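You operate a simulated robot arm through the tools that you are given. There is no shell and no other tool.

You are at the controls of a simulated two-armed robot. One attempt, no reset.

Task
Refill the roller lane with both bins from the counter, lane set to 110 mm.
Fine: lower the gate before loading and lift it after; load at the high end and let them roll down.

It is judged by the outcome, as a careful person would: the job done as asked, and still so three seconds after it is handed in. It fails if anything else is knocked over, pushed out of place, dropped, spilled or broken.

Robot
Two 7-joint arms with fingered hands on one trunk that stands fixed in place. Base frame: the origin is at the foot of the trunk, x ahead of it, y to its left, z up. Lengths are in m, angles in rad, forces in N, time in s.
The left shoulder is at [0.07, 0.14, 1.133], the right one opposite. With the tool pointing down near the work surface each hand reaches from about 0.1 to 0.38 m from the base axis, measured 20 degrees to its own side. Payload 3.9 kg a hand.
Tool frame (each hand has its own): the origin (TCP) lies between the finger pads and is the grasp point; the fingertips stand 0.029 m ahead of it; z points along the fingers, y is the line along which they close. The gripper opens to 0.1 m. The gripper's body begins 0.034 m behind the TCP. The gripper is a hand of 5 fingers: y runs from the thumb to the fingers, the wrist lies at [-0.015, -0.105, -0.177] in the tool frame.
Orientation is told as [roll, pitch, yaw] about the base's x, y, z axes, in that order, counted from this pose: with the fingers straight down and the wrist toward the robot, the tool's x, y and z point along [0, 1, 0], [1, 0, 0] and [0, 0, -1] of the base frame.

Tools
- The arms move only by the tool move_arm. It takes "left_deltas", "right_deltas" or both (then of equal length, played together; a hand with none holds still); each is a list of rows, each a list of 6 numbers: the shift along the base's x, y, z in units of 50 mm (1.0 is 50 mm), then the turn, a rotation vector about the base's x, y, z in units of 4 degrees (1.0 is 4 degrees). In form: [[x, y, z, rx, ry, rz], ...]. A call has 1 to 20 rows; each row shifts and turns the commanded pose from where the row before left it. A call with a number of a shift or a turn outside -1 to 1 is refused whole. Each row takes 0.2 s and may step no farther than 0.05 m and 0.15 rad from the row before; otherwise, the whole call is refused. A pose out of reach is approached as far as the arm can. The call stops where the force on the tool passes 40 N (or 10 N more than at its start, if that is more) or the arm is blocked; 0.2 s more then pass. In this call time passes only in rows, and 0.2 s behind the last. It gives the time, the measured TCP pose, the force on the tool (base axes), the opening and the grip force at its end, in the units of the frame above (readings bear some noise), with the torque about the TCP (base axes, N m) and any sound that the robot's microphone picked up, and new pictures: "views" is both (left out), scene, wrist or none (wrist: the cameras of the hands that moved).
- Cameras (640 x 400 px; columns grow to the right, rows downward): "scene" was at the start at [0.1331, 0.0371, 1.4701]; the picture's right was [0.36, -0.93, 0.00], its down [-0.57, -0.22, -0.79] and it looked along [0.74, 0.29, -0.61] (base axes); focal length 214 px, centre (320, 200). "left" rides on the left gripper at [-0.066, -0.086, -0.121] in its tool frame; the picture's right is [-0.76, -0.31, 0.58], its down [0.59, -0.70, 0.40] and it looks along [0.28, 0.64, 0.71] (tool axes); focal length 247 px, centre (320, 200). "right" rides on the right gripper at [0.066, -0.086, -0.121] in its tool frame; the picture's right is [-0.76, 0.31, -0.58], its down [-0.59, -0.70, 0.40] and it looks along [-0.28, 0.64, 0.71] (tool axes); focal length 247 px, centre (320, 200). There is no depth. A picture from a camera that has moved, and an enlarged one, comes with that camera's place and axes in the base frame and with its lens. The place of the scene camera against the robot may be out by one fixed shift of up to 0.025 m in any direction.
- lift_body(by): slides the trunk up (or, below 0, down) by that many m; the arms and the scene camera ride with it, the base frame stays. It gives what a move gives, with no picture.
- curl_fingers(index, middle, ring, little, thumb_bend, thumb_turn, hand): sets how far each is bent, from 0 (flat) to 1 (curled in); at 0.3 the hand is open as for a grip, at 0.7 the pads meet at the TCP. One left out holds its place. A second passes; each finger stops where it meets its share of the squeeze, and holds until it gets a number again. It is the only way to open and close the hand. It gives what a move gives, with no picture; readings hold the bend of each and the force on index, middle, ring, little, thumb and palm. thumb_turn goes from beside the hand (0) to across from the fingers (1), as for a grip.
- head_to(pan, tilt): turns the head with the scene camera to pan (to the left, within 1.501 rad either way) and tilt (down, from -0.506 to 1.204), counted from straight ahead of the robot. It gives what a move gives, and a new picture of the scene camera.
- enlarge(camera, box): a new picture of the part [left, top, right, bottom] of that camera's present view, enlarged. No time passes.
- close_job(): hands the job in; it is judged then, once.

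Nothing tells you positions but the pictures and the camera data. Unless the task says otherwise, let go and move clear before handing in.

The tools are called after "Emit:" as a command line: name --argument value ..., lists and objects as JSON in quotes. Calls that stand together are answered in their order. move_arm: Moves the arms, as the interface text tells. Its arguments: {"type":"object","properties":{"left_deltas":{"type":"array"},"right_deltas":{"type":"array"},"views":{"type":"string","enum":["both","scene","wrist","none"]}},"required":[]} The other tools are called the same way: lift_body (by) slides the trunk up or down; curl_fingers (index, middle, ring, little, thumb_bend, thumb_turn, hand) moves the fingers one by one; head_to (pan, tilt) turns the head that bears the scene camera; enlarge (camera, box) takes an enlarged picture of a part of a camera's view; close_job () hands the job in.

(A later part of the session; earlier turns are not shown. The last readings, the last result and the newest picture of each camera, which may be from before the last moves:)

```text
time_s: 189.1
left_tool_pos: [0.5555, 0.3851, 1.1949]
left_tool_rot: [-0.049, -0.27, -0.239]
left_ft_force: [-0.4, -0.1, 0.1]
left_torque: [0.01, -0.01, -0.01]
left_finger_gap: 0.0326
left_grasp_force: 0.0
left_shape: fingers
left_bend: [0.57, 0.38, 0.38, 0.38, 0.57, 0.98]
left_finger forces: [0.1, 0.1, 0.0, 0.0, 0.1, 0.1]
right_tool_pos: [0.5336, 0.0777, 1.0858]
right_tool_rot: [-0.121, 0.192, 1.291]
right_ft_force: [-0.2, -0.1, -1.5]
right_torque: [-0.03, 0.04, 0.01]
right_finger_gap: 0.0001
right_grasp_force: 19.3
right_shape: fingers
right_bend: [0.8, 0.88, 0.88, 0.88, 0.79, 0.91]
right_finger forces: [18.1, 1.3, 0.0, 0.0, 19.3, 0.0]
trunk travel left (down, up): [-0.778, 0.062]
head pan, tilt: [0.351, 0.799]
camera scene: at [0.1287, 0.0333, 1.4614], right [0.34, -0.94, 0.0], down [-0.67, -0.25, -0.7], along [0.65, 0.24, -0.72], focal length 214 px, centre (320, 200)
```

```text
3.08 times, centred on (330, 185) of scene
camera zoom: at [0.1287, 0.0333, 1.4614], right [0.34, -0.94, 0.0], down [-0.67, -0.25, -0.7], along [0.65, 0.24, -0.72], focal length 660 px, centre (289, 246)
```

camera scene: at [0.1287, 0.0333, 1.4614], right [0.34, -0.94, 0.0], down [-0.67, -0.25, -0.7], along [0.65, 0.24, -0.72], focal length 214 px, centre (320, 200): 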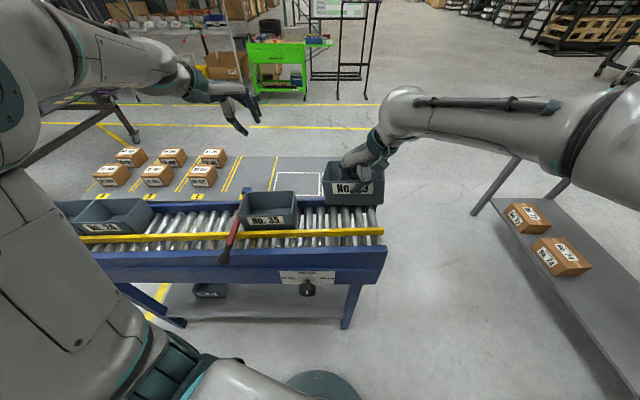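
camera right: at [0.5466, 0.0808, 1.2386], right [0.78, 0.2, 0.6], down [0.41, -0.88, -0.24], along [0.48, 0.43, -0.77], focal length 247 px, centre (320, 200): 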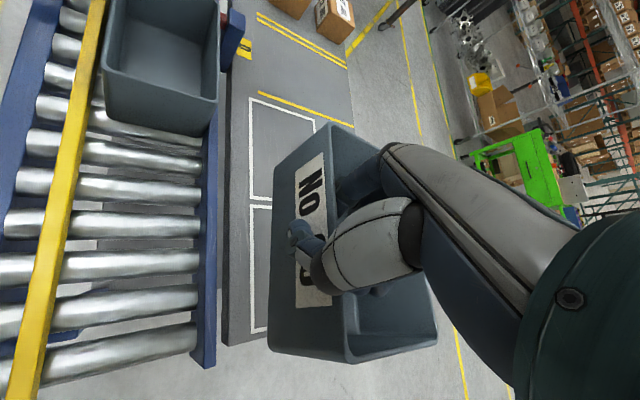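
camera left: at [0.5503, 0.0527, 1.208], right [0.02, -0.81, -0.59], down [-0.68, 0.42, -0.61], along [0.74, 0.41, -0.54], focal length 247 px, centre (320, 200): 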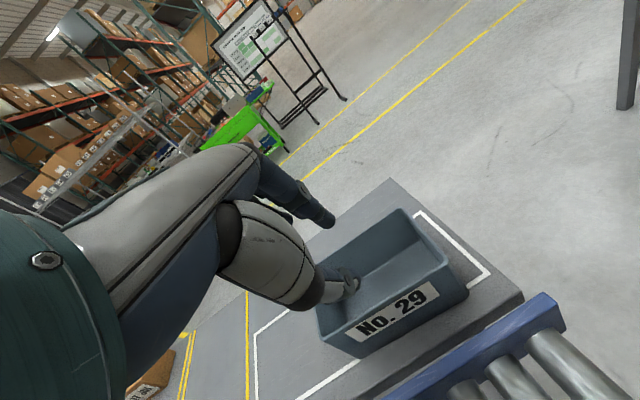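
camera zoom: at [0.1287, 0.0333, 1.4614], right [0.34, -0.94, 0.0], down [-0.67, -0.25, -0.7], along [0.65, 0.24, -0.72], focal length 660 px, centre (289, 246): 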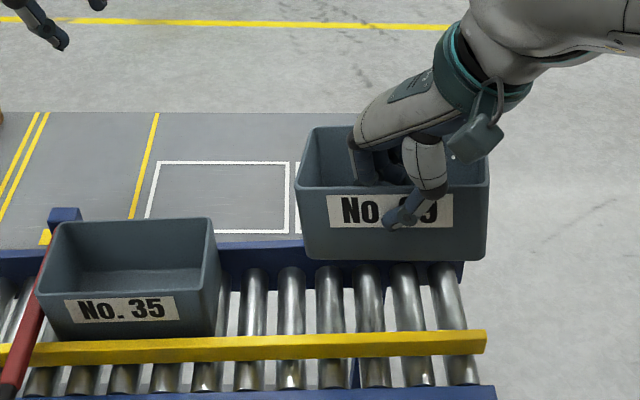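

Emit:
move_arm --right_deltas '[[-0.31, -0.113, 0, 0, 0, 0.8], [0, 0, -0.5, 0, 0, 0], [0, 0, -0.4, 0, 0, 0]]' --views "none"

Emit:
enlarge --camera "right" --box '[60, 90, 460, 400]'

Emit:
enlarge --camera "scene" --box '[250, 120, 410, 250]'

```text
time_s: 189.9
left_tool_pos: [0.5567, 0.3846, 1.1941]
left_tool_rot: [-0.048, -0.269, -0.239]
left_ft_force: [-0.6, -0.4, 0.3]
left_torque: [-0.02, 0.01, -0.02]
left_finger_gap: 0.0326
left_grasp_force: 0.2
left_shape: fingers
left_bend: [0.57, 0.38, 0.38, 0.38, 0.57, 0.98]
left_finger forces: [0.1, 0.0, 0.0, 0.1, 0.0, 0.1]
right_tool_pos: [0.5177, 0.071, 1.0421]
right_tool_rot: [-0.121, 0.192, 1.35]
right_ft_force: [0.4, -0.4, -1.1]
right_torque: [-0.04, 0.06, -0.04]
right_finger_gap: 0.0002
right_grasp_force: 19.6
right_shape: fingers
right_bend: [0.8, 0.88, 0.88, 0.88, 0.79, 0.91]
right_finger forces: [18.2, 1.2, 0.0, 0.0, 19.4, 0.1]
trunk travel left (down, up): [-0.778, 0.062]
head pan, tilt: [0.351, 0.799]
```

```text
1.29 times, centred on (260, 245) of right
camera zoom: at [0.427, 0.0291, 1.1693], right [0.76, 0.27, 0.59], down [0.45, -0.87, -0.18], along [0.47, 0.41, -0.78], focal length 319 px, centre (397, 142)
```

zoom: 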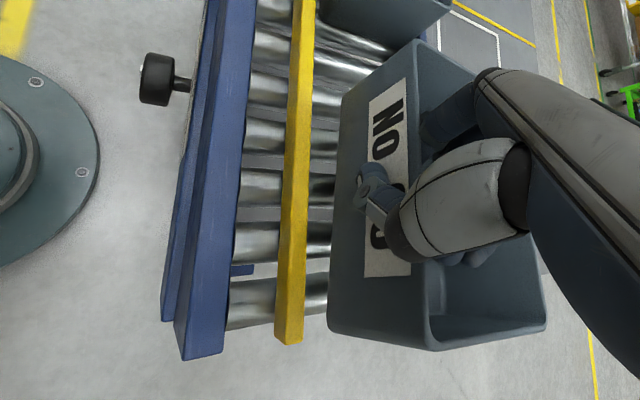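

```text
3.08 times, centred on (330, 185) of scene
camera zoom: at [0.129, 0.0336, 1.4614], right [0.34, -0.94, 0.0], down [-0.67, -0.25, -0.7], along [0.65, 0.24, -0.72], focal length 660 px, centre (289, 246)
```

zoom: 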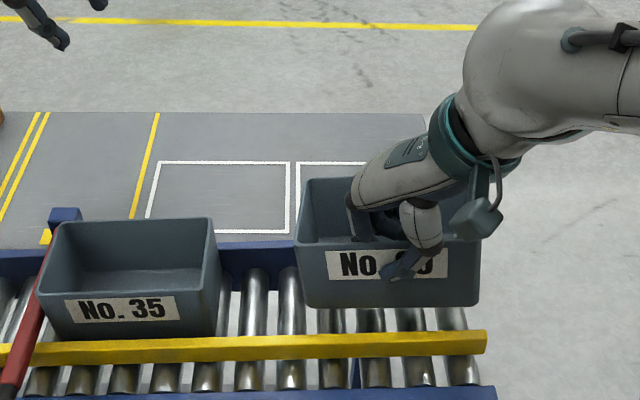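

Well centred and square (near wall n≈0.507 along its whole length). Lowering onto the rollers.

Emit:
move_arm --right_deltas '[[0, 0, -0.4, 0, 0, 0], [0, 0, -0.3, 0, 0, 0], [0, 0, -0.2, 0, 0, 0]]' --views "none"

Emit:
enlarge --camera "right" --box '[60, 90, 460, 400]'

Emit:
enlarge --camera "scene" --box '[250, 120, 410, 250]'

```text
time_s: 190.7
left_tool_pos: [0.5562, 0.383, 1.1957]
left_tool_rot: [-0.047, -0.27, -0.238]
left_ft_force: [0.0, -0.3, -0.5]
left_torque: [0.01, 0.01, -0.05]
left_finger_gap: 0.0326
left_grasp_force: 0.1
left_shape: fingers
left_bend: [0.57, 0.38, 0.38, 0.38, 0.57, 0.98]
left_finger forces: [0.0, 0.0, 0.0, 0.0, 0.0, 0.1]
right_tool_pos: [0.5168, 0.0706, 0.9968]
right_tool_rot: [-0.124, 0.191, 1.349]
right_ft_force: [-2.8, -1.1, -0.2]
right_torque: [0.08, 0.07, 0.15]
right_finger_gap: 0.0
right_grasp_force: 18.5
right_shape: fingers
right_bend: [0.8, 0.88, 0.88, 0.88, 0.8, 0.91]
right_finger forces: [15.8, 2.5, 0.0, 0.1, 20.5, 0.0]
trunk travel left (down, up): [-0.778, 0.062]
head pan, tilt: [0.351, 0.799]
```

```text
1.29 times, centred on (260, 245) of right
camera zoom: at [0.4259, 0.0284, 1.1242], right [0.76, 0.27, 0.59], down [0.45, -0.87, -0.18], along [0.47, 0.41, -0.78], focal length 319 px, centre (397, 142)
```

zoom: 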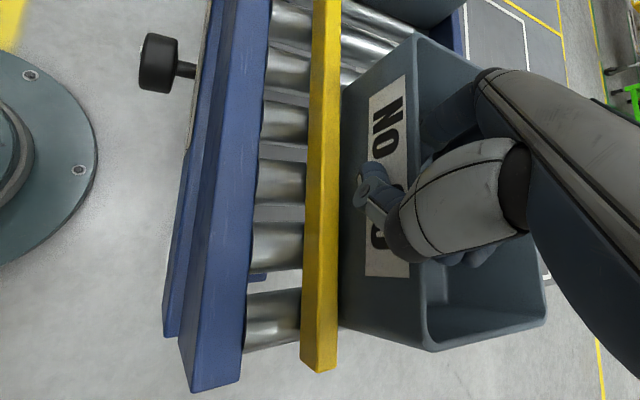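

```text
3.08 times, centred on (330, 185) of scene
camera zoom: at [0.1277, 0.0329, 1.4615], right [0.34, -0.94, 0.0], down [-0.67, -0.25, -0.7], along [0.66, 0.24, -0.72], focal length 660 px, centre (289, 246)
```

zoom: 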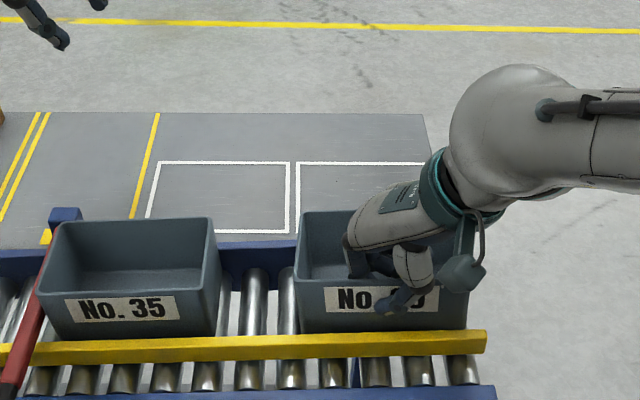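

The bin lightly touches the back rail (about 3 N toward me), so I'll shift 6 mm toward me before going lower.

Emit:
move_arm --right_deltas '[[-0.11, -0.04, 0.06, 0, 0, 0], [0, 0, -0.1, 0, 0, 0]]' --views "none"

Emit:
enlarge --camera "right" --box '[60, 90, 460, 400]'

```text
time_s: 191.3
left_tool_pos: [0.5571, 0.3831, 1.1934]
left_tool_rot: [-0.05, -0.268, -0.239]
left_ft_force: [0.3, -0.2, -0.6]
left_torque: [0.0, 0.0, -0.01]
left_finger_gap: 0.0325
left_grasp_force: 0.0
left_shape: fingers
left_bend: [0.57, 0.38, 0.38, 0.38, 0.57, 0.98]
left_finger forces: [0.0, 0.0, 0.1, 0.0, 0.0, 0.1]
right_tool_pos: [0.5132, 0.0703, 0.9969]
right_tool_rot: [-0.122, 0.19, 1.347]
right_ft_force: [3.3, 1.2, 0.9]
right_torque: [-0.01, -0.06, 0.19]
right_finger_gap: 0.0
right_grasp_force: 22.2
right_shape: fingers
right_bend: [0.8, 0.88, 0.88, 0.88, 0.8, 0.91]
right_finger forces: [18.7, 4.8, 0.0, 0.1, 20.7, 0.1]
trunk travel left (down, up): [-0.778, 0.062]
head pan, tilt: [0.351, 0.799]
```

```text
1.29 times, centred on (260, 245) of right
camera zoom: at [0.4212, 0.0271, 1.1227], right [0.76, 0.27, 0.59], down [0.45, -0.87, -0.19], along [0.47, 0.41, -0.78], focal length 319 px, centre (397, 142)
```

zoom: 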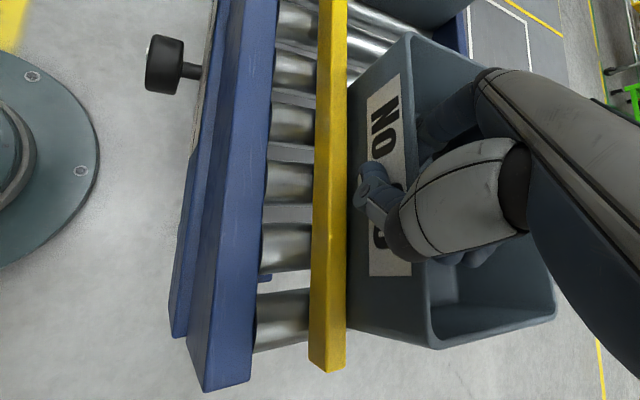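

Emit:
enlarge --camera "scene" --box '[270, 255, 350, 305]'

Emit:
enlarge --camera "scene" --box '[250, 150, 410, 280]'

```text
8.00 times, centred on (310, 280) of scene
camera zoom: at [0.1288, 0.0337, 1.4614], right [0.34, -0.94, 0.0], down [-0.67, -0.25, -0.7], along [0.65, 0.24, -0.72], focal length 1716 px, centre (400, -440)
```

zoom: 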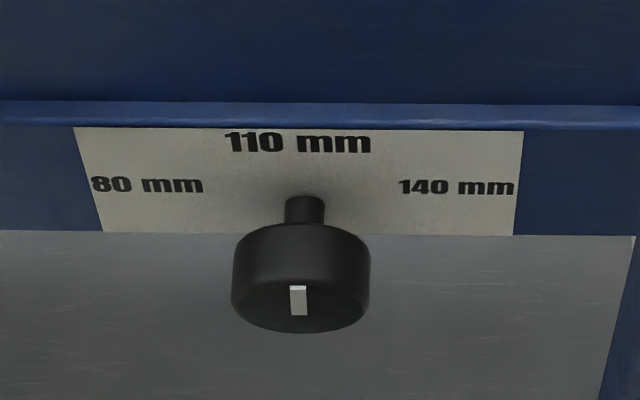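

```text
3.08 times, centred on (330, 215) of scene
camera zoom: at [0.1288, 0.0337, 1.4614], right [0.34, -0.94, 0.0], down [-0.67, -0.25, -0.7], along [0.65, 0.24, -0.72], focal length 660 px, centre (289, 154)
```

zoom: 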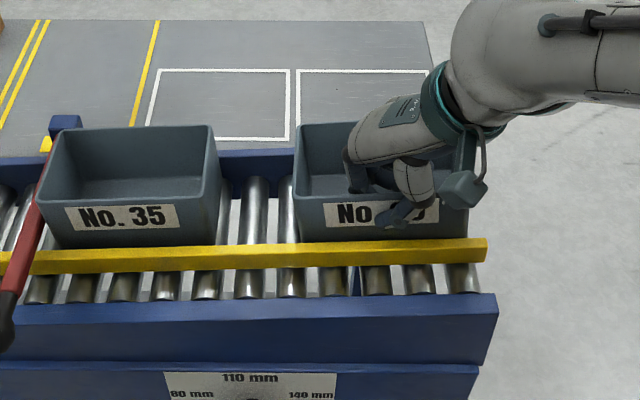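

The knob still reads 110, and bin 29 is in the channel on the rollers. I'll ease it back 3 mm, settle it, and release as before.

Emit:
move_arm --right_deltas '[[0.055, 0.02, 0, 0, 0, 0], [0, 0, -0.1, 0, 0, 0]]' --views "none"

Emit:
enlarge --camera "right" --box '[60, 90, 460, 400]'

```text
time_s: 191.9
left_tool_pos: [0.5579, 0.3848, 1.1948]
left_tool_rot: [-0.05, -0.268, -0.24]
left_ft_force: [-0.3, -0.3, -0.2]
left_torque: [-0.01, -0.02, 0.0]
left_finger_gap: 0.0329
left_grasp_force: 0.0
left_shape: fingers
left_bend: [0.57, 0.38, 0.38, 0.38, 0.57, 0.98]
left_finger forces: [0.0, 0.1, 0.0, 0.0, 0.1, 0.1]
right_tool_pos: [0.5155, 0.0702, 0.9898]
right_tool_rot: [-0.119, 0.193, 1.348]
right_ft_force: [0.6, -0.2, 0.0]
right_torque: [0.12, -0.01, 0.04]
right_finger_gap: 0.0
right_grasp_force: 19.8
right_shape: fingers
right_bend: [0.8, 0.88, 0.88, 0.88, 0.8, 0.91]
right_finger forces: [19.7, 0.9, 0.0, 0.0, 19.6, 0.0]
trunk travel left (down, up): [-0.778, 0.062]
head pan, tilt: [0.351, 0.799]
```

```text
1.29 times, centred on (260, 245) of right
camera zoom: at [0.4238, 0.0277, 1.1172], right [0.76, 0.27, 0.59], down [0.45, -0.87, -0.18], along [0.47, 0.41, -0.78], focal length 319 px, centre (397, 142)
```

zoom: 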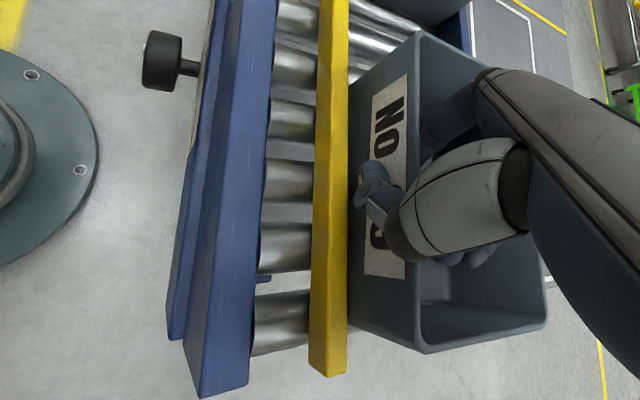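

Emit:
move_arm --right_deltas '[[0, 0, -0.08, 0, 0, 0]]' --views "none"

Emit:
curl_fingers --hand "right" --index 0.58 --middle 0.7 --thumb_bend 0.55

Emit:
move_arm --right_deltas '[[0, 0, 0.5, 0, 0, 0], [0, 0, 0.7, 0, 0, 0], [0, 0, 0.8, 0, 0, 0]]' --views "both"

```text
time_s: 192.3
left_tool_pos: [0.555, 0.3838, 1.1958]
left_tool_rot: [-0.047, -0.272, -0.24]
left_ft_force: [-0.7, 0.0, 0.3]
left_torque: [-0.03, -0.01, 0.01]
left_finger_gap: 0.0325
left_grasp_force: 0.0
left_shape: fingers
left_bend: [0.57, 0.38, 0.38, 0.38, 0.57, 0.98]
left_finger forces: [0.0, 0.0, 0.0, 0.0, 0.0, 0.0]
right_tool_pos: [0.5143, 0.0688, 0.9894]
right_tool_rot: [-0.124, 0.189, 1.346]
right_ft_force: [1.4, 0.8, 10.0]
right_torque: [0.1, 0.06, 0.13]
right_finger_gap: 0.0
right_grasp_force: 22.5
right_shape: fingers
right_bend: [0.8, 0.88, 0.88, 0.88, 0.8, 0.91]
right_finger forces: [21.4, 1.8, 0.1, 0.0, 21.5, 0.1]
trunk travel left (down, up): [-0.778, 0.062]
head pan, tilt: [0.351, 0.799]
```

```text
time_s: 193.3
left_tool_pos: [0.5562, 0.3842, 1.1955]
left_tool_rot: [-0.05, -0.268, -0.24]
left_ft_force: [0.5, -0.6, 0.3]
left_torque: [0.0, 0.0, 0.01]
left_finger_gap: 0.0326
left_grasp_force: 0.1
left_shape: fingers
left_bend: [0.57, 0.38, 0.38, 0.38, 0.57, 0.98]
left_finger forces: [0.1, 0.0, 0.0, 0.0, 0.0, 0.0]
right_tool_pos: [0.515, 0.0696, 0.9852]
right_tool_rot: [-0.12, 0.193, 1.348]
right_ft_force: [0.2, 0.0, 0.0]
right_torque: [0.03, -0.01, 0.01]
right_finger_gap: 0.0349
right_grasp_force: 0.1
right_shape: fingers
right_bend: [0.57, 0.7, 0.88, 0.88, 0.55, 0.97]
right_finger forces: [0.0, 0.0, 0.1, 0.1, 0.0, 0.1]
trunk travel left (down, up): [-0.778, 0.062]
head pan, tilt: [0.351, 0.799]
```

```text
time_s: 194.1
left_tool_pos: [0.5556, 0.3841, 1.195]
left_tool_rot: [-0.049, -0.271, -0.239]
left_ft_force: [-0.1, 1.2, 0.6]
left_torque: [-0.01, -0.01, 0.03]
left_finger_gap: 0.0325
left_grasp_force: 0.0
left_shape: fingers
left_bend: [0.57, 0.38, 0.38, 0.38, 0.57, 0.98]
left_finger forces: [0.1, 0.0, 0.0, 0.0, 0.0, 0.0]
right_tool_pos: [0.5133, 0.0713, 1.0864]
right_tool_rot: [-0.122, 0.192, 1.348]
right_ft_force: [-0.8, 0.0, 0.3]
right_torque: [0.03, -0.01, 0.0]
right_finger_gap: 0.0349
right_grasp_force: 0.0
right_shape: fingers
right_bend: [0.57, 0.7, 0.88, 0.88, 0.55, 0.98]
right_finger forces: [0.1, 0.1, 0.1, 0.1, 0.0, 0.0]
trunk travel left (down, up): [-0.778, 0.062]
head pan, tilt: [0.351, 0.799]
camera scene: at [0.1273, 0.0335, 1.4615], right [0.34, -0.94, 0.0], down [-0.67, -0.25, -0.7], along [0.66, 0.24, -0.72], focal length 214 px, centre (320, 200)
camera right: at [0.4224, 0.0283, 1.2135], right [0.76, 0.27, 0.59], down [0.45, -0.87, -0.18], along [0.47, 0.41, -0.78], focal length 247 px, centre (320, 200)
```

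scene: 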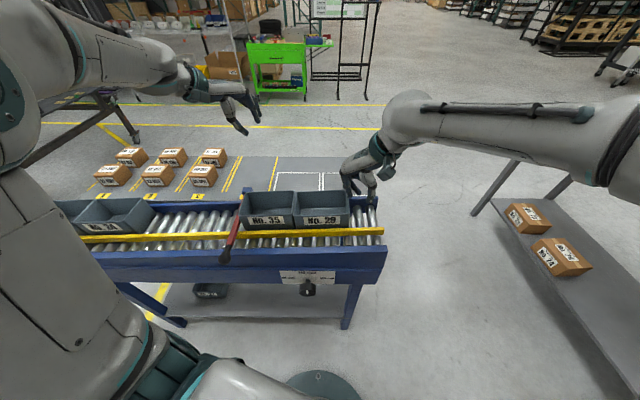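
right: 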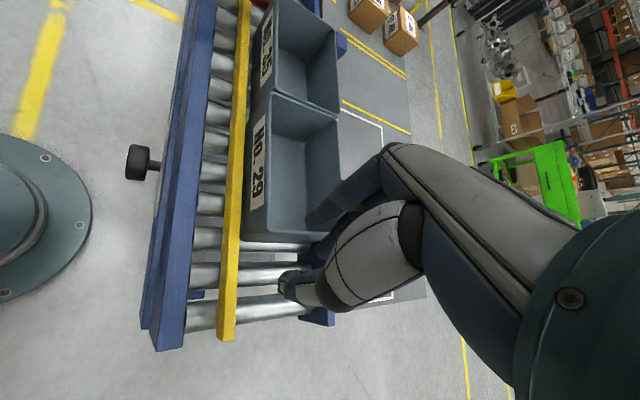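

Both bins are in the lane, held by the gate. Now I'll lift the gate: the left hand will pinch its ball from the sides (thumb left, fingers right), so the ball can pivot in the grip as it swings up. First I'll reorient the left hand above it.

Emit:
move_arm --left_deltas '[[-0.2, 0, 0.3, 0.23, 0.94, 0], [-0.2, 0, 0.3, 0.23, 0.94, 0], [-0.2, 0, 0.3, 0.23, 0.94, 0], [-0.2, 0, 0.2, 0.23, 0.94, 0], [-0.2, 0, 0, 0, 0, -1], [-0.2, 0, 0, 0, 0, -1], [-0.2, 0, 0, 0, 0, -1], [-0.2, 0, 0, 0, 0, -1], [-0.2, 0, 0, 0, 0, -1], [-0.2, 0, 0, 0, 0, -1], [-0.2, 0, 0, 0, 0, -1], [-0.2, 0, 0, 0, 0, -1], [-0.2, 0, 0, 0, 0, -1], [-0.2, 0, 0, 0, 0, -1], [-0.2, 0, 0, 0, 0, -1], [-0.2, 0, 0, 0, 0, -1]]' --views "none"

Emit:
move_arm --right_deltas '[[-0.3, -0.6, 0.5, 0, 0, 0], [-0.3, -0.6, 0.5, 0, 0, 0], [-0.3, -0.6, 0.3, 0, 0, 0]]' --views "scene"

```text
time_s: 197.5
left_tool_pos: [0.3937, 0.3845, 1.2512]
left_tool_rot: [-0.049, 0.0, -1.077]
left_ft_force: [0.7, -0.6, 0.5]
left_torque: [0.0, 0.0, 0.03]
left_finger_gap: 0.0326
left_grasp_force: 0.0
left_shape: fingers
left_bend: [0.57, 0.38, 0.38, 0.38, 0.57, 0.98]
left_finger forces: [0.1, 0.0, 0.0, 0.0, 0.1, 0.0]
right_tool_pos: [0.5132, 0.0707, 1.0856]
right_tool_rot: [-0.12, 0.19, 1.345]
right_ft_force: [-0.2, 0.0, -0.7]
right_torque: [-0.02, -0.01, -0.01]
right_finger_gap: 0.0351
right_grasp_force: 0.0
right_shape: fingers
right_bend: [0.57, 0.7, 0.88, 0.88, 0.55, 0.98]
right_finger forces: [0.0, 0.1, 0.0, 0.0, 0.1, 0.0]
trunk travel left (down, up): [-0.778, 0.062]
head pan, tilt: [0.351, 0.799]
```

```text
time_s: 198.3
left_tool_pos: [0.3938, 0.3831, 1.2515]
left_tool_rot: [-0.048, 0.002, -1.077]
left_ft_force: [0.1, -0.4, -0.6]
left_torque: [0.01, -0.05, 0.01]
left_finger_gap: 0.0327
left_grasp_force: 0.1
left_shape: fingers
left_bend: [0.57, 0.38, 0.38, 0.38, 0.57, 0.98]
left_finger forces: [0.0, 0.0, 0.1, 0.0, 0.2, 0.0]
right_tool_pos: [0.4686, -0.0223, 1.1518]
right_tool_rot: [-0.119, 0.192, 1.348]
right_ft_force: [0.2, 0.5, -0.4]
right_torque: [0.04, 0.0, 0.01]
right_finger_gap: 0.035
right_grasp_force: 0.0
right_shape: fingers
right_bend: [0.57, 0.7, 0.88, 0.88, 0.55, 0.98]
right_finger forces: [0.1, 0.1, 0.0, 0.0, 0.0, 0.0]
trunk travel left (down, up): [-0.778, 0.062]
head pan, tilt: [0.351, 0.799]
camera scene: at [0.1273, 0.0321, 1.4615], right [0.34, -0.94, 0.0], down [-0.67, -0.25, -0.7], along [0.66, 0.24, -0.72], focal length 214 px, centre (320, 200)
```

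scene: 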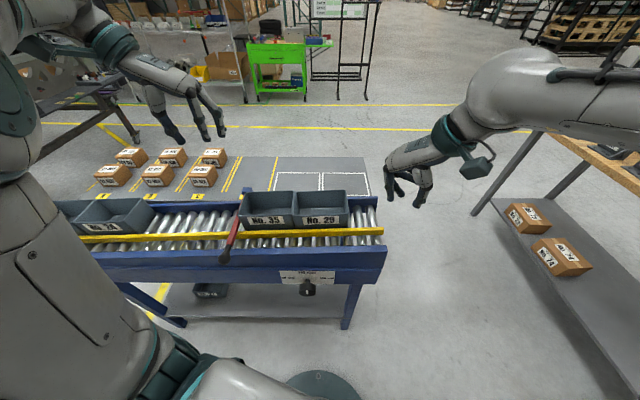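

The left hand is tool-down and turned inward with no reach trouble. Now I'll locate the ball with its wrist camera.

Emit:
enlarge --camera "left" --box '[0, 0, 640, 400]'

Emit:
enlarge --camera "left" --box '[360, 200, 640, 400]'

```text
1.00 times, centred on (320, 200) of left (not enlarged: the box is as wide or as high as the picture)
camera zoom: at [0.3017, 0.429, 1.3758], right [-0.84, -0.1, -0.54], down [0.17, 0.89, -0.42], along [0.52, -0.45, -0.73], focal length 247 px, centre (320, 200)
```

zoom: 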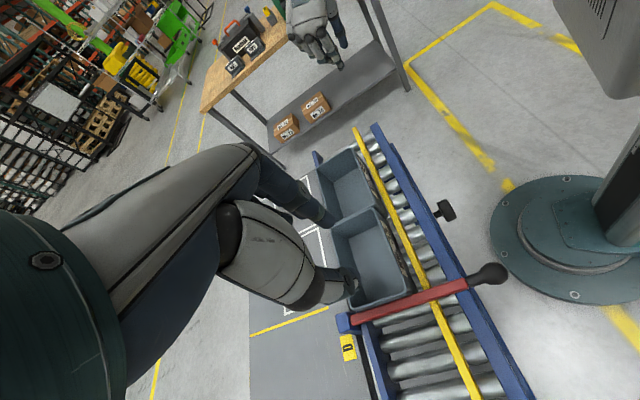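

```text
2.00 times, centred on (500, 300) of left
camera zoom: at [0.3017, 0.429, 1.3758], right [-0.84, -0.1, -0.54], down [0.17, 0.89, -0.42], along [0.52, -0.45, -0.73], focal length 494 px, centre (-40, 0)
```

zoom: 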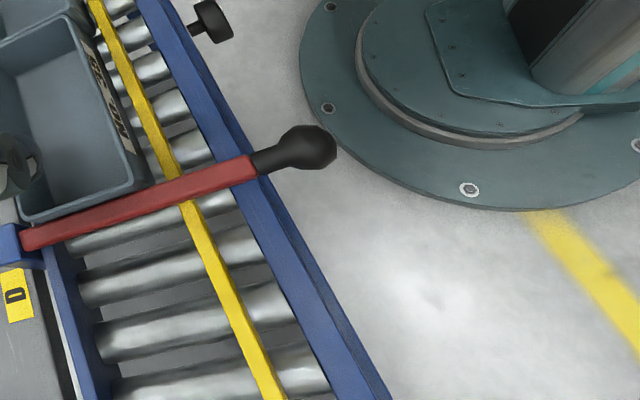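

Emit:
curl_fingers --hand "left" --index 0.3 --middle 0.3 --ring 0.3 --little 0.3 --thumb_bend 0.3

Emit:
move_arm --left_deltas '[[-0.44, -0.185, -0.8, 0, 0, 0], [-0.44, -0.185, -0.8, 0, 0, 0], [-0.44, -0.185, -0.8, 0, 0, 0], [-0.44, -0.185, -0.8, 0, 0, 0]]' --views "both"

```text
time_s: 199.3
left_tool_pos: [0.3954, 0.3832, 1.2515]
left_tool_rot: [-0.047, 0.002, -1.077]
left_ft_force: [0.5, 0.9, 0.7]
left_torque: [0.0, 0.02, 0.02]
left_finger_gap: 0.0985
left_grasp_force: 0.0
left_shape: fingers
left_bend: [0.3, 0.3, 0.3, 0.3, 0.3, 0.98]
left_finger forces: [0.1, 0.0, 0.0, 0.0, 0.1, 0.1]
right_tool_pos: [0.4684, -0.0224, 1.152]
right_tool_rot: [-0.12, 0.191, 1.348]
right_ft_force: [0.2, -0.4, -0.1]
right_torque: [-0.01, -0.01, -0.01]
right_finger_gap: 0.035
right_grasp_force: 0.1
right_shape: fingers
right_bend: [0.57, 0.7, 0.88, 0.88, 0.55, 0.98]
right_finger forces: [0.0, 0.0, 0.0, 0.0, 0.0, 0.0]
trunk travel left (down, up): [-0.778, 0.062]
head pan, tilt: [0.351, 0.799]
```

```text
time_s: 200.3
left_tool_pos: [0.3067, 0.3465, 1.0905]
left_tool_rot: [-0.047, 0.001, -1.077]
left_ft_force: [1.0, -0.4, 0.9]
left_torque: [-0.01, -0.01, -0.01]
left_finger_gap: 0.0986
left_grasp_force: 0.0
left_shape: fingers
left_bend: [0.3, 0.3, 0.3, 0.3, 0.3, 0.98]
left_finger forces: [0.0, 0.0, 0.0, 0.1, 0.0, 0.0]
right_tool_pos: [0.4691, -0.0204, 1.152]
right_tool_rot: [-0.12, 0.191, 1.348]
right_ft_force: [-0.2, 1.2, -0.4]
right_torque: [-0.02, 0.01, 0.0]
right_finger_gap: 0.0352
right_grasp_force: 0.1
right_shape: fingers
right_bend: [0.57, 0.7, 0.88, 0.88, 0.55, 0.98]
right_finger forces: [0.1, 0.0, 0.0, 0.0, 0.0, 0.0]
trunk travel left (down, up): [-0.778, 0.062]
head pan, tilt: [0.351, 0.799]
camera scene: at [0.1279, 0.0334, 1.4615], right [0.34, -0.94, 0.0], down [-0.67, -0.25, -0.7], along [0.65, 0.24, -0.72], focal length 214 px, centre (320, 200)
camera left: at [0.2141, 0.3941, 1.2151], right [-0.84, -0.1, -0.54], down [0.17, 0.89, -0.42], along [0.52, -0.45, -0.73], focal length 247 px, centre (320, 200)
```

scene: 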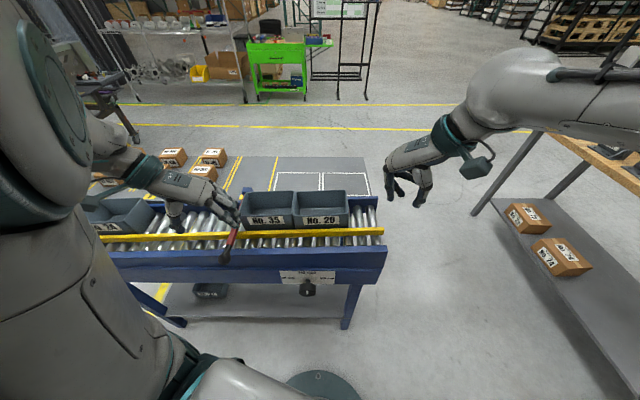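
left: 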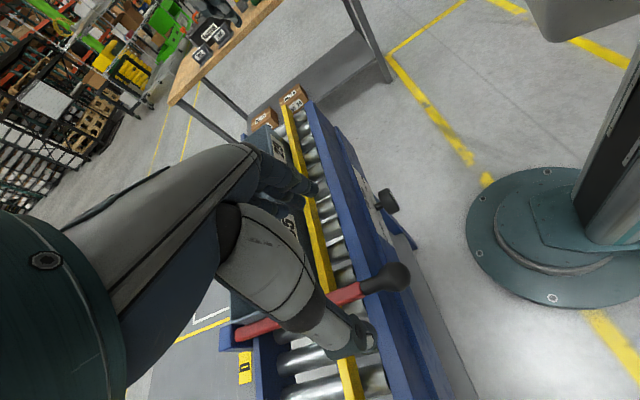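

Emit:
move_arm --left_deltas '[[-0.05, 0, -0.9, 0, 0, 0], [-0.05, 0, -0.9, 0, 0, 0]]' --views "none"

Emit:
enlarge --camera "left" --box '[240, 130, 480, 370]'

Emit:
enlarge --camera "scene" --box '[140, 150, 300, 280]'

```text
time_s: 200.9
left_tool_pos: [0.3032, 0.3487, 0.9993]
left_tool_rot: [-0.049, 0.0, -1.077]
left_ft_force: [-0.1, 0.4, -0.1]
left_torque: [0.0, -0.02, 0.01]
left_finger_gap: 0.0986
left_grasp_force: 0.1
left_shape: fingers
left_bend: [0.3, 0.3, 0.3, 0.3, 0.3, 0.98]
left_finger forces: [0.0, 0.0, 0.1, 0.0, 0.0, 0.1]
right_tool_pos: [0.4701, -0.0199, 1.152]
right_tool_rot: [-0.12, 0.194, 1.348]
right_ft_force: [0.4, 0.0, 0.8]
right_torque: [-0.03, -0.02, -0.04]
right_finger_gap: 0.0354
right_grasp_force: 0.0
right_shape: fingers
right_bend: [0.57, 0.7, 0.88, 0.88, 0.55, 0.98]
right_finger forces: [0.1, 0.0, 0.0, 0.0, 0.0, 0.1]
trunk travel left (down, up): [-0.778, 0.062]
head pan, tilt: [0.351, 0.799]
```

```text
1.67 times, centred on (360, 250) of left
camera zoom: at [0.2105, 0.3954, 1.1234], right [-0.84, -0.1, -0.54], down [0.17, 0.89, -0.43], along [0.52, -0.45, -0.73], focal length 412 px, centre (253, 117)
```

zoom: 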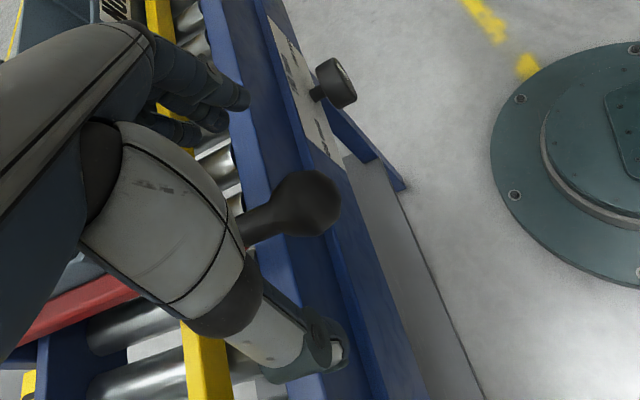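

```text
3.08 times, centred on (220, 215) of scene
camera zoom: at [0.1285, 0.0354, 1.4614], right [0.34, -0.94, 0.0], down [-0.67, -0.25, -0.7], along [0.65, 0.24, -0.72], focal length 660 px, centre (628, 154)
```

zoom: 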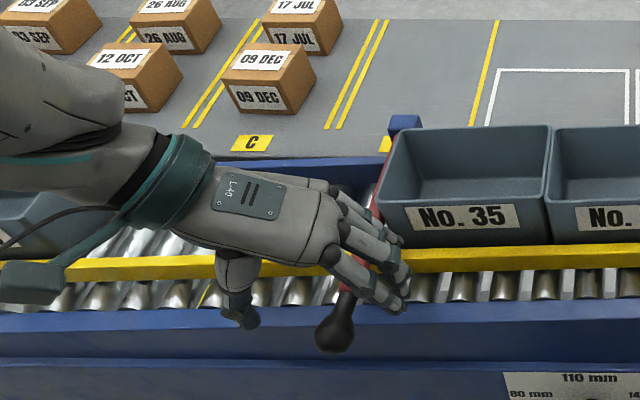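

The ball is slightly toward me from the thumb–index line, so I'll shift 12 mm toward myself (also clearing the front beam) and lower to ball height.

Emit:
move_arm --left_deltas '[[-0.24, -0.09, 0, 0, 0, 0], [0, 0, -0.4, 0, 0, 0], [0, 0, -0.3, 0, 0, 0]]' --views "none"

Emit:
enlarge --camera "left" --box '[240, 130, 480, 370]'

Emit:
enlarge --camera "scene" --box '[140, 150, 300, 280]'

```text
time_s: 201.7
left_tool_pos: [0.2901, 0.343, 0.9652]
left_tool_rot: [-0.046, 0.002, -1.077]
left_ft_force: [0.0, -0.8, -0.4]
left_torque: [0.0, -0.01, 0.0]
left_finger_gap: 0.0987
left_grasp_force: 0.1
left_shape: fingers
left_bend: [0.3, 0.3, 0.3, 0.3, 0.3, 0.98]
left_finger forces: [0.1, 0.1, 0.1, 0.0, 0.0, 0.1]
right_tool_pos: [0.4697, -0.0215, 1.152]
right_tool_rot: [-0.12, 0.193, 1.346]
right_ft_force: [0.5, 0.4, 0.7]
right_torque: [-0.01, 0.01, 0.04]
right_finger_gap: 0.0351
right_grasp_force: 0.0
right_shape: fingers
right_bend: [0.57, 0.7, 0.88, 0.88, 0.55, 0.98]
right_finger forces: [0.0, 0.0, 0.1, 0.0, 0.0, 0.1]
trunk travel left (down, up): [-0.778, 0.062]
head pan, tilt: [0.351, 0.799]
```

```text
1.67 times, centred on (360, 250) of left
camera zoom: at [0.198, 0.3891, 1.0901], right [-0.84, -0.1, -0.54], down [0.17, 0.89, -0.43], along [0.52, -0.45, -0.73], focal length 412 px, centre (253, 117)
```

zoom: 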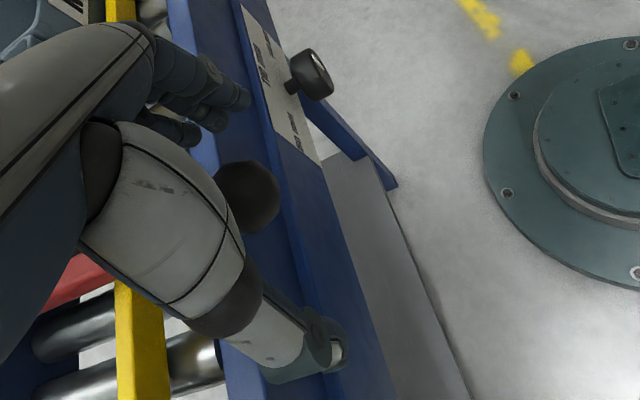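

```text
3.08 times, centred on (220, 215) of scene
camera zoom: at [0.1283, 0.0335, 1.4614], right [0.34, -0.94, 0.0], down [-0.67, -0.25, -0.7], along [0.65, 0.24, -0.72], focal length 660 px, centre (628, 154)
```

zoom: 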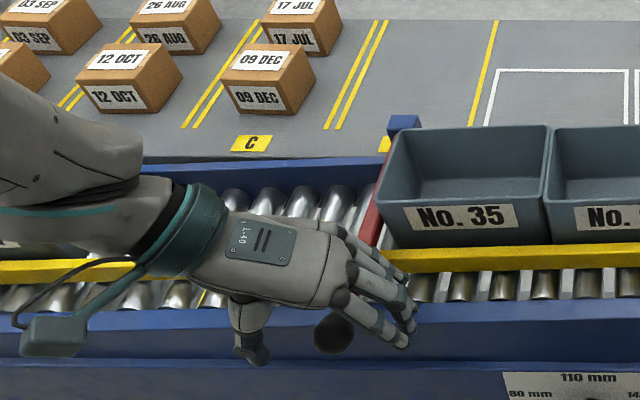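

The ball sits right between thumb and fingers. I'll close index, middle and thumb on it gently.

Emit:
curl_fingers --hand "left" --index 0.55 --middle 0.55 --thumb_bend 0.55

Emit:
curl_fingers --hand "left" --index 0.68 --middle 0.68 --thumb_bend 0.68

Emit:
enlarge --camera "left" --box '[240, 130, 480, 370]'

```text
time_s: 202.7
left_tool_pos: [0.2916, 0.3432, 0.9653]
left_tool_rot: [-0.048, -0.001, -1.078]
left_ft_force: [-0.3, -0.2, -0.9]
left_torque: [-0.01, 0.0, 0.0]
left_finger_gap: 0.0383
left_grasp_force: 0.1
left_shape: fingers
left_bend: [0.55, 0.55, 0.3, 0.3, 0.55, 0.98]
left_finger forces: [0.0, 0.0, 0.1, 0.0, 0.1, 0.1]
right_tool_pos: [0.4697, -0.0208, 1.1522]
right_tool_rot: [-0.119, 0.192, 1.347]
right_ft_force: [0.2, 0.4, -1.2]
right_torque: [0.01, -0.01, -0.01]
right_finger_gap: 0.0351
right_grasp_force: 0.2
right_shape: fingers
right_bend: [0.57, 0.7, 0.88, 0.88, 0.55, 0.98]
right_finger forces: [0.0, 0.0, 0.0, 0.1, 0.0, 0.1]
trunk travel left (down, up): [-0.778, 0.062]
head pan, tilt: [0.351, 0.799]
```

```text
time_s: 203.7
left_tool_pos: [0.2912, 0.3408, 0.9659]
left_tool_rot: [-0.049, 0.0, -1.077]
left_ft_force: [2.7, -7.0, -0.7]
left_torque: [-0.08, -0.03, -0.01]
left_finger_gap: 0.0153
left_grasp_force: 5.0
left_shape: fingers
left_bend: [0.64, 0.64, 0.3, 0.3, 0.66, 0.97]
left_finger forces: [4.9, 3.9, 0.1, 0.1, 2.0, 0.1]
right_tool_pos: [0.4693, -0.0212, 1.1523]
right_tool_rot: [-0.12, 0.19, 1.348]
right_ft_force: [-0.6, 0.5, -0.4]
right_torque: [0.02, -0.02, 0.0]
right_finger_gap: 0.0348
right_grasp_force: 0.0
right_shape: fingers
right_bend: [0.57, 0.7, 0.88, 0.88, 0.55, 0.98]
right_finger forces: [0.0, 0.1, 0.0, 0.0, 0.0, 0.0]
trunk travel left (down, up): [-0.778, 0.062]
head pan, tilt: [0.351, 0.799]
```

```text
1.67 times, centred on (360, 250) of left
camera zoom: at [0.1984, 0.3879, 1.0906], right [-0.84, -0.1, -0.54], down [0.17, 0.89, -0.43], along [0.52, -0.45, -0.73], focal length 412 px, centre (253, 117)
```

zoom: 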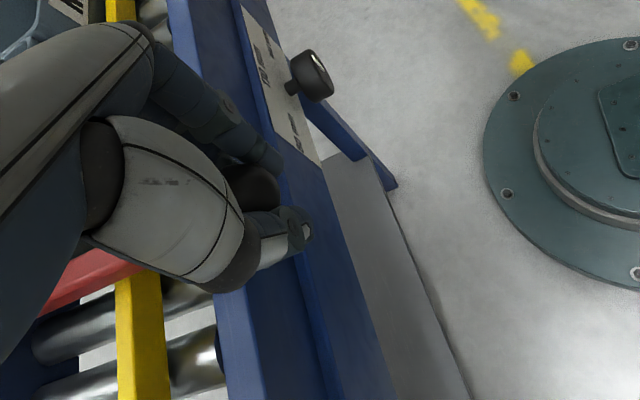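

I have the ball pinched lightly. I'll swing the gate up along its arc, starting with the first part.

Emit:
move_arm --left_deltas '[[0.017, 0.006, 0.418, 0, 0, 0], [0.051, 0.018, 0.416, 0, 0, 0], [0.086, 0.031, 0.408, 0, 0, 0], [0.118, 0.043, 0.4, 0, 0, 0], [0.15, 0.055, 0.386, 0, 0, 0]]' --views "both"

Emit:
enlarge --camera "scene" --box '[140, 150, 300, 280]'

```text
time_s: 204.9
left_tool_pos: [0.3112, 0.3486, 1.0676]
left_tool_rot: [-0.048, 0.001, -1.075]
left_ft_force: [-0.5, -5.5, 0.0]
left_torque: [-0.09, 0.05, -0.02]
left_finger_gap: 0.012
left_grasp_force: 4.1
left_shape: fingers
left_bend: [0.65, 0.64, 0.3, 0.3, 0.67, 0.97]
left_finger forces: [3.6, 3.6, 0.0, 0.0, 1.7, 0.0]
right_tool_pos: [0.4689, -0.0209, 1.1524]
right_tool_rot: [-0.122, 0.19, 1.347]
right_ft_force: [-0.4, -0.4, -0.6]
right_torque: [-0.02, -0.02, 0.01]
right_finger_gap: 0.0349
right_grasp_force: 0.0
right_shape: fingers
right_bend: [0.57, 0.7, 0.88, 0.88, 0.55, 0.98]
right_finger forces: [0.0, 0.0, 0.0, 0.0, 0.0, 0.0]
trunk travel left (down, up): [-0.778, 0.062]
head pan, tilt: [0.351, 0.799]
camera scene: at [0.1282, 0.0317, 1.4614], right [0.34, -0.94, 0.0], down [-0.67, -0.25, -0.7], along [0.65, 0.24, -0.72], focal length 214 px, centre (320, 200)
camera left: at [0.219, 0.3945, 1.1924], right [-0.84, -0.1, -0.54], down [0.17, 0.89, -0.42], along [0.52, -0.44, -0.73], focal length 247 px, centre (320, 200)
```

scene: 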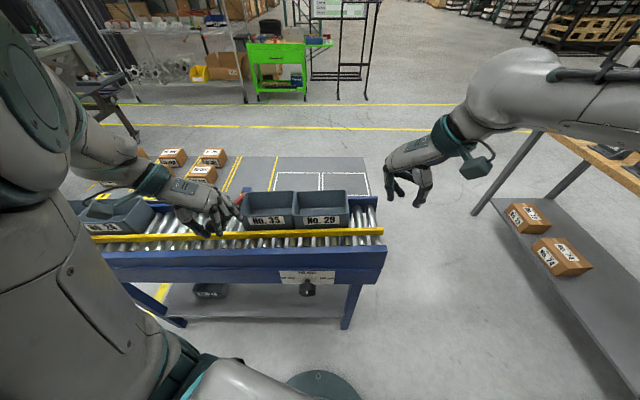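
left: 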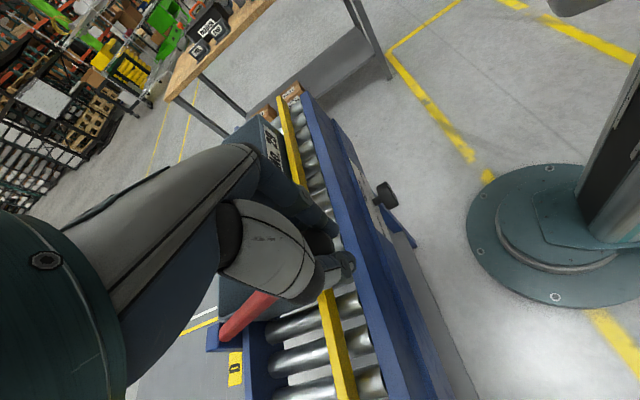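

```text
3.08 times, centred on (220, 215) of scene
camera zoom: at [0.1282, 0.0317, 1.4614], right [0.34, -0.94, 0.0], down [-0.67, -0.25, -0.7], along [0.65, 0.24, -0.72], focal length 660 px, centre (628, 154)
```

zoom: 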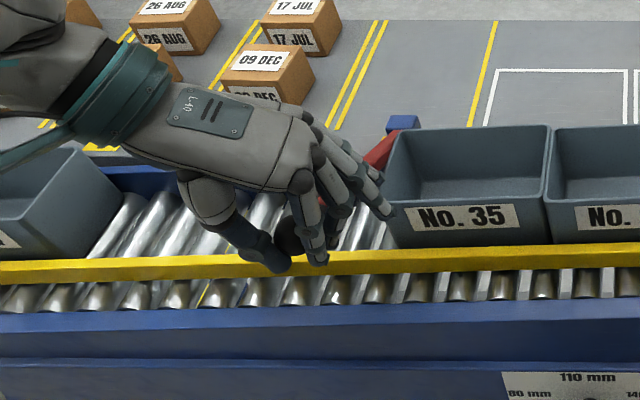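

The gate is rising smoothly and the fingertips are above the bin rims. Continuing along the arc.

Emit:
move_arm --left_deltas '[[0.182, 0.066, 0.372, 0, 0, 0], [0.211, 0.077, 0.354, 0, 0, 0], [0.239, 0.087, 0.332, 0, 0, 0], [0.267, 0.097, 0.308, 0, 0, 0], [0.29, 0.105, 0.284, 0, 0, 0], [0.312, 0.114, 0.254, 0, 0, 0]]' --views "both"

Emit:
enlarge --camera "scene" --box '[140, 130, 300, 260]'

```text
time_s: 206.3
left_tool_pos: [0.3859, 0.3767, 1.163]
left_tool_rot: [-0.047, 0.001, -1.076]
left_ft_force: [2.9, -4.7, -1.9]
left_torque: [-0.04, 0.01, -0.02]
left_finger_gap: 0.0077
left_grasp_force: 3.2
left_shape: fingers
left_bend: [0.67, 0.63, 0.3, 0.3, 0.68, 0.98]
left_finger forces: [1.2, 5.4, 0.0, 0.0, 0.0, 0.1]
right_tool_pos: [0.4698, -0.0223, 1.151]
right_tool_rot: [-0.122, 0.192, 1.347]
right_ft_force: [0.1, -0.7, -0.3]
right_torque: [-0.01, 0.0, -0.01]
right_finger_gap: 0.035
right_grasp_force: 0.0
right_shape: fingers
right_bend: [0.57, 0.7, 0.88, 0.88, 0.55, 0.98]
right_finger forces: [0.0, 0.1, 0.0, 0.0, 0.1, 0.0]
trunk travel left (down, up): [-0.778, 0.062]
head pan, tilt: [0.351, 0.799]
camera scene: at [0.1296, 0.0322, 1.4613], right [0.34, -0.94, 0.0], down [-0.67, -0.25, -0.7], along [0.65, 0.24, -0.72], focal length 214 px, centre (320, 200)
camera left: at [0.2944, 0.4232, 1.2871], right [-0.84, -0.1, -0.54], down [0.17, 0.89, -0.42], along [0.52, -0.45, -0.73], focal length 247 px, centre (320, 200)
```

scene: 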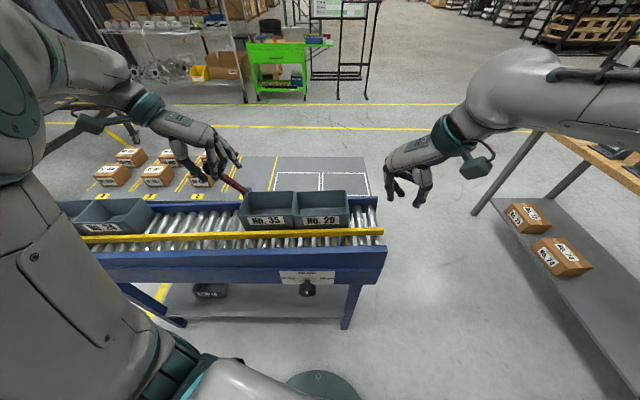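
left: 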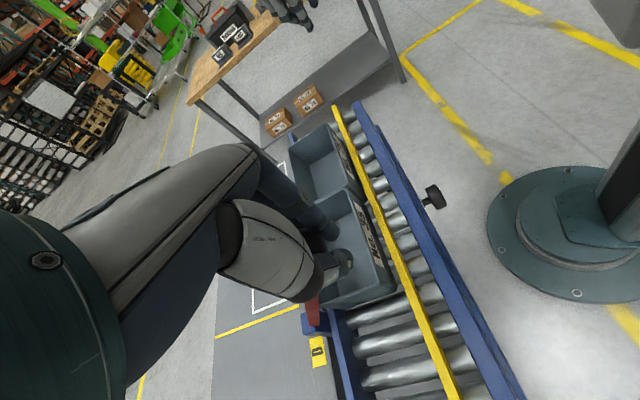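

```text
3.08 times, centred on (220, 195) of scene
camera zoom: at [0.1296, 0.0322, 1.4613], right [0.34, -0.94, 0.0], down [-0.67, -0.25, -0.7], along [0.65, 0.24, -0.72], focal length 660 px, centre (628, 215)
```

zoom: 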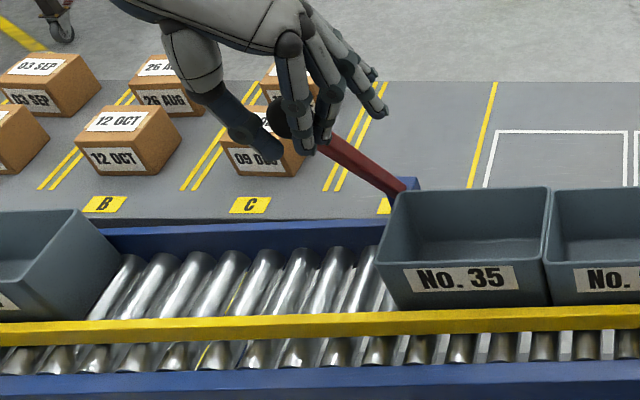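

The gate is about 55° up, but the pinch is getting loose, so I'll tighten it before finishing the swing.

Emit:
curl_fingers --hand "left" --index 0.8 --middle 0.75 --thumb_bend 0.82

Emit:
enlarge --camera "scene" --box '[140, 130, 300, 260]'

Emit:
enlarge --camera "left" --box '[200, 150, 440, 370]'

```text
time_s: 207.3
left_tool_pos: [0.3863, 0.3752, 1.1613]
left_tool_rot: [-0.048, 0.002, -1.077]
left_ft_force: [7.3, -8.0, -5.6]
left_torque: [-0.1, -0.01, -0.08]
left_finger_gap: 0.0001
left_grasp_force: 5.8
left_shape: fingers
left_bend: [0.77, 0.62, 0.3, 0.3, 0.75, 0.97]
left_finger forces: [0.0, 11.6, 0.1, 0.1, 0.0, 0.1]
right_tool_pos: [0.471, -0.0225, 1.1512]
right_tool_rot: [-0.118, 0.191, 1.348]
right_ft_force: [-0.1, 0.3, -0.4]
right_torque: [-0.01, 0.02, 0.0]
right_finger_gap: 0.0349
right_grasp_force: 0.1
right_shape: fingers
right_bend: [0.57, 0.7, 0.88, 0.88, 0.55, 0.98]
right_finger forces: [0.1, 0.0, 0.0, 0.1, 0.1, 0.0]
trunk travel left (down, up): [-0.778, 0.062]
head pan, tilt: [0.351, 0.799]
```

```text
3.08 times, centred on (220, 195) of scene
camera zoom: at [0.1307, 0.0317, 1.4612], right [0.34, -0.94, 0.0], down [-0.67, -0.25, -0.7], along [0.65, 0.24, -0.72], focal length 660 px, centre (628, 215)
```

zoom: 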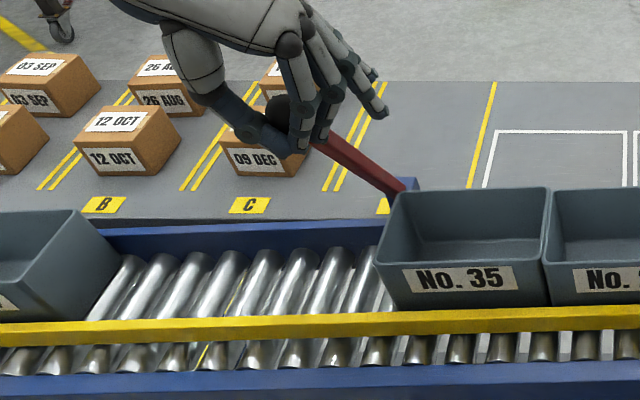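

```text
1.82 times, centred on (320, 260) of left
camera zoom: at [0.2952, 0.4225, 1.2868], right [-0.84, -0.1, -0.54], down [0.17, 0.89, -0.42], along [0.52, -0.45, -0.73], focal length 449 px, centre (320, 91)
```

zoom: 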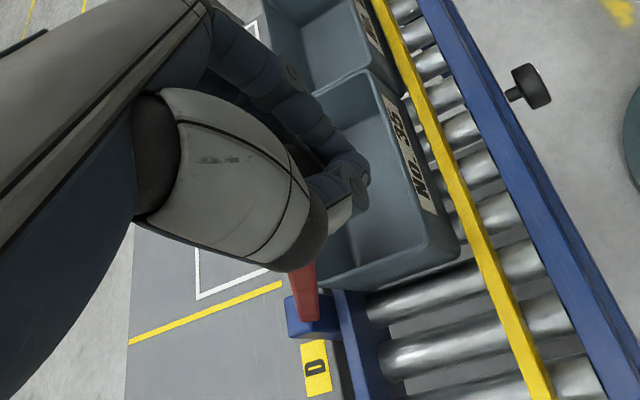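

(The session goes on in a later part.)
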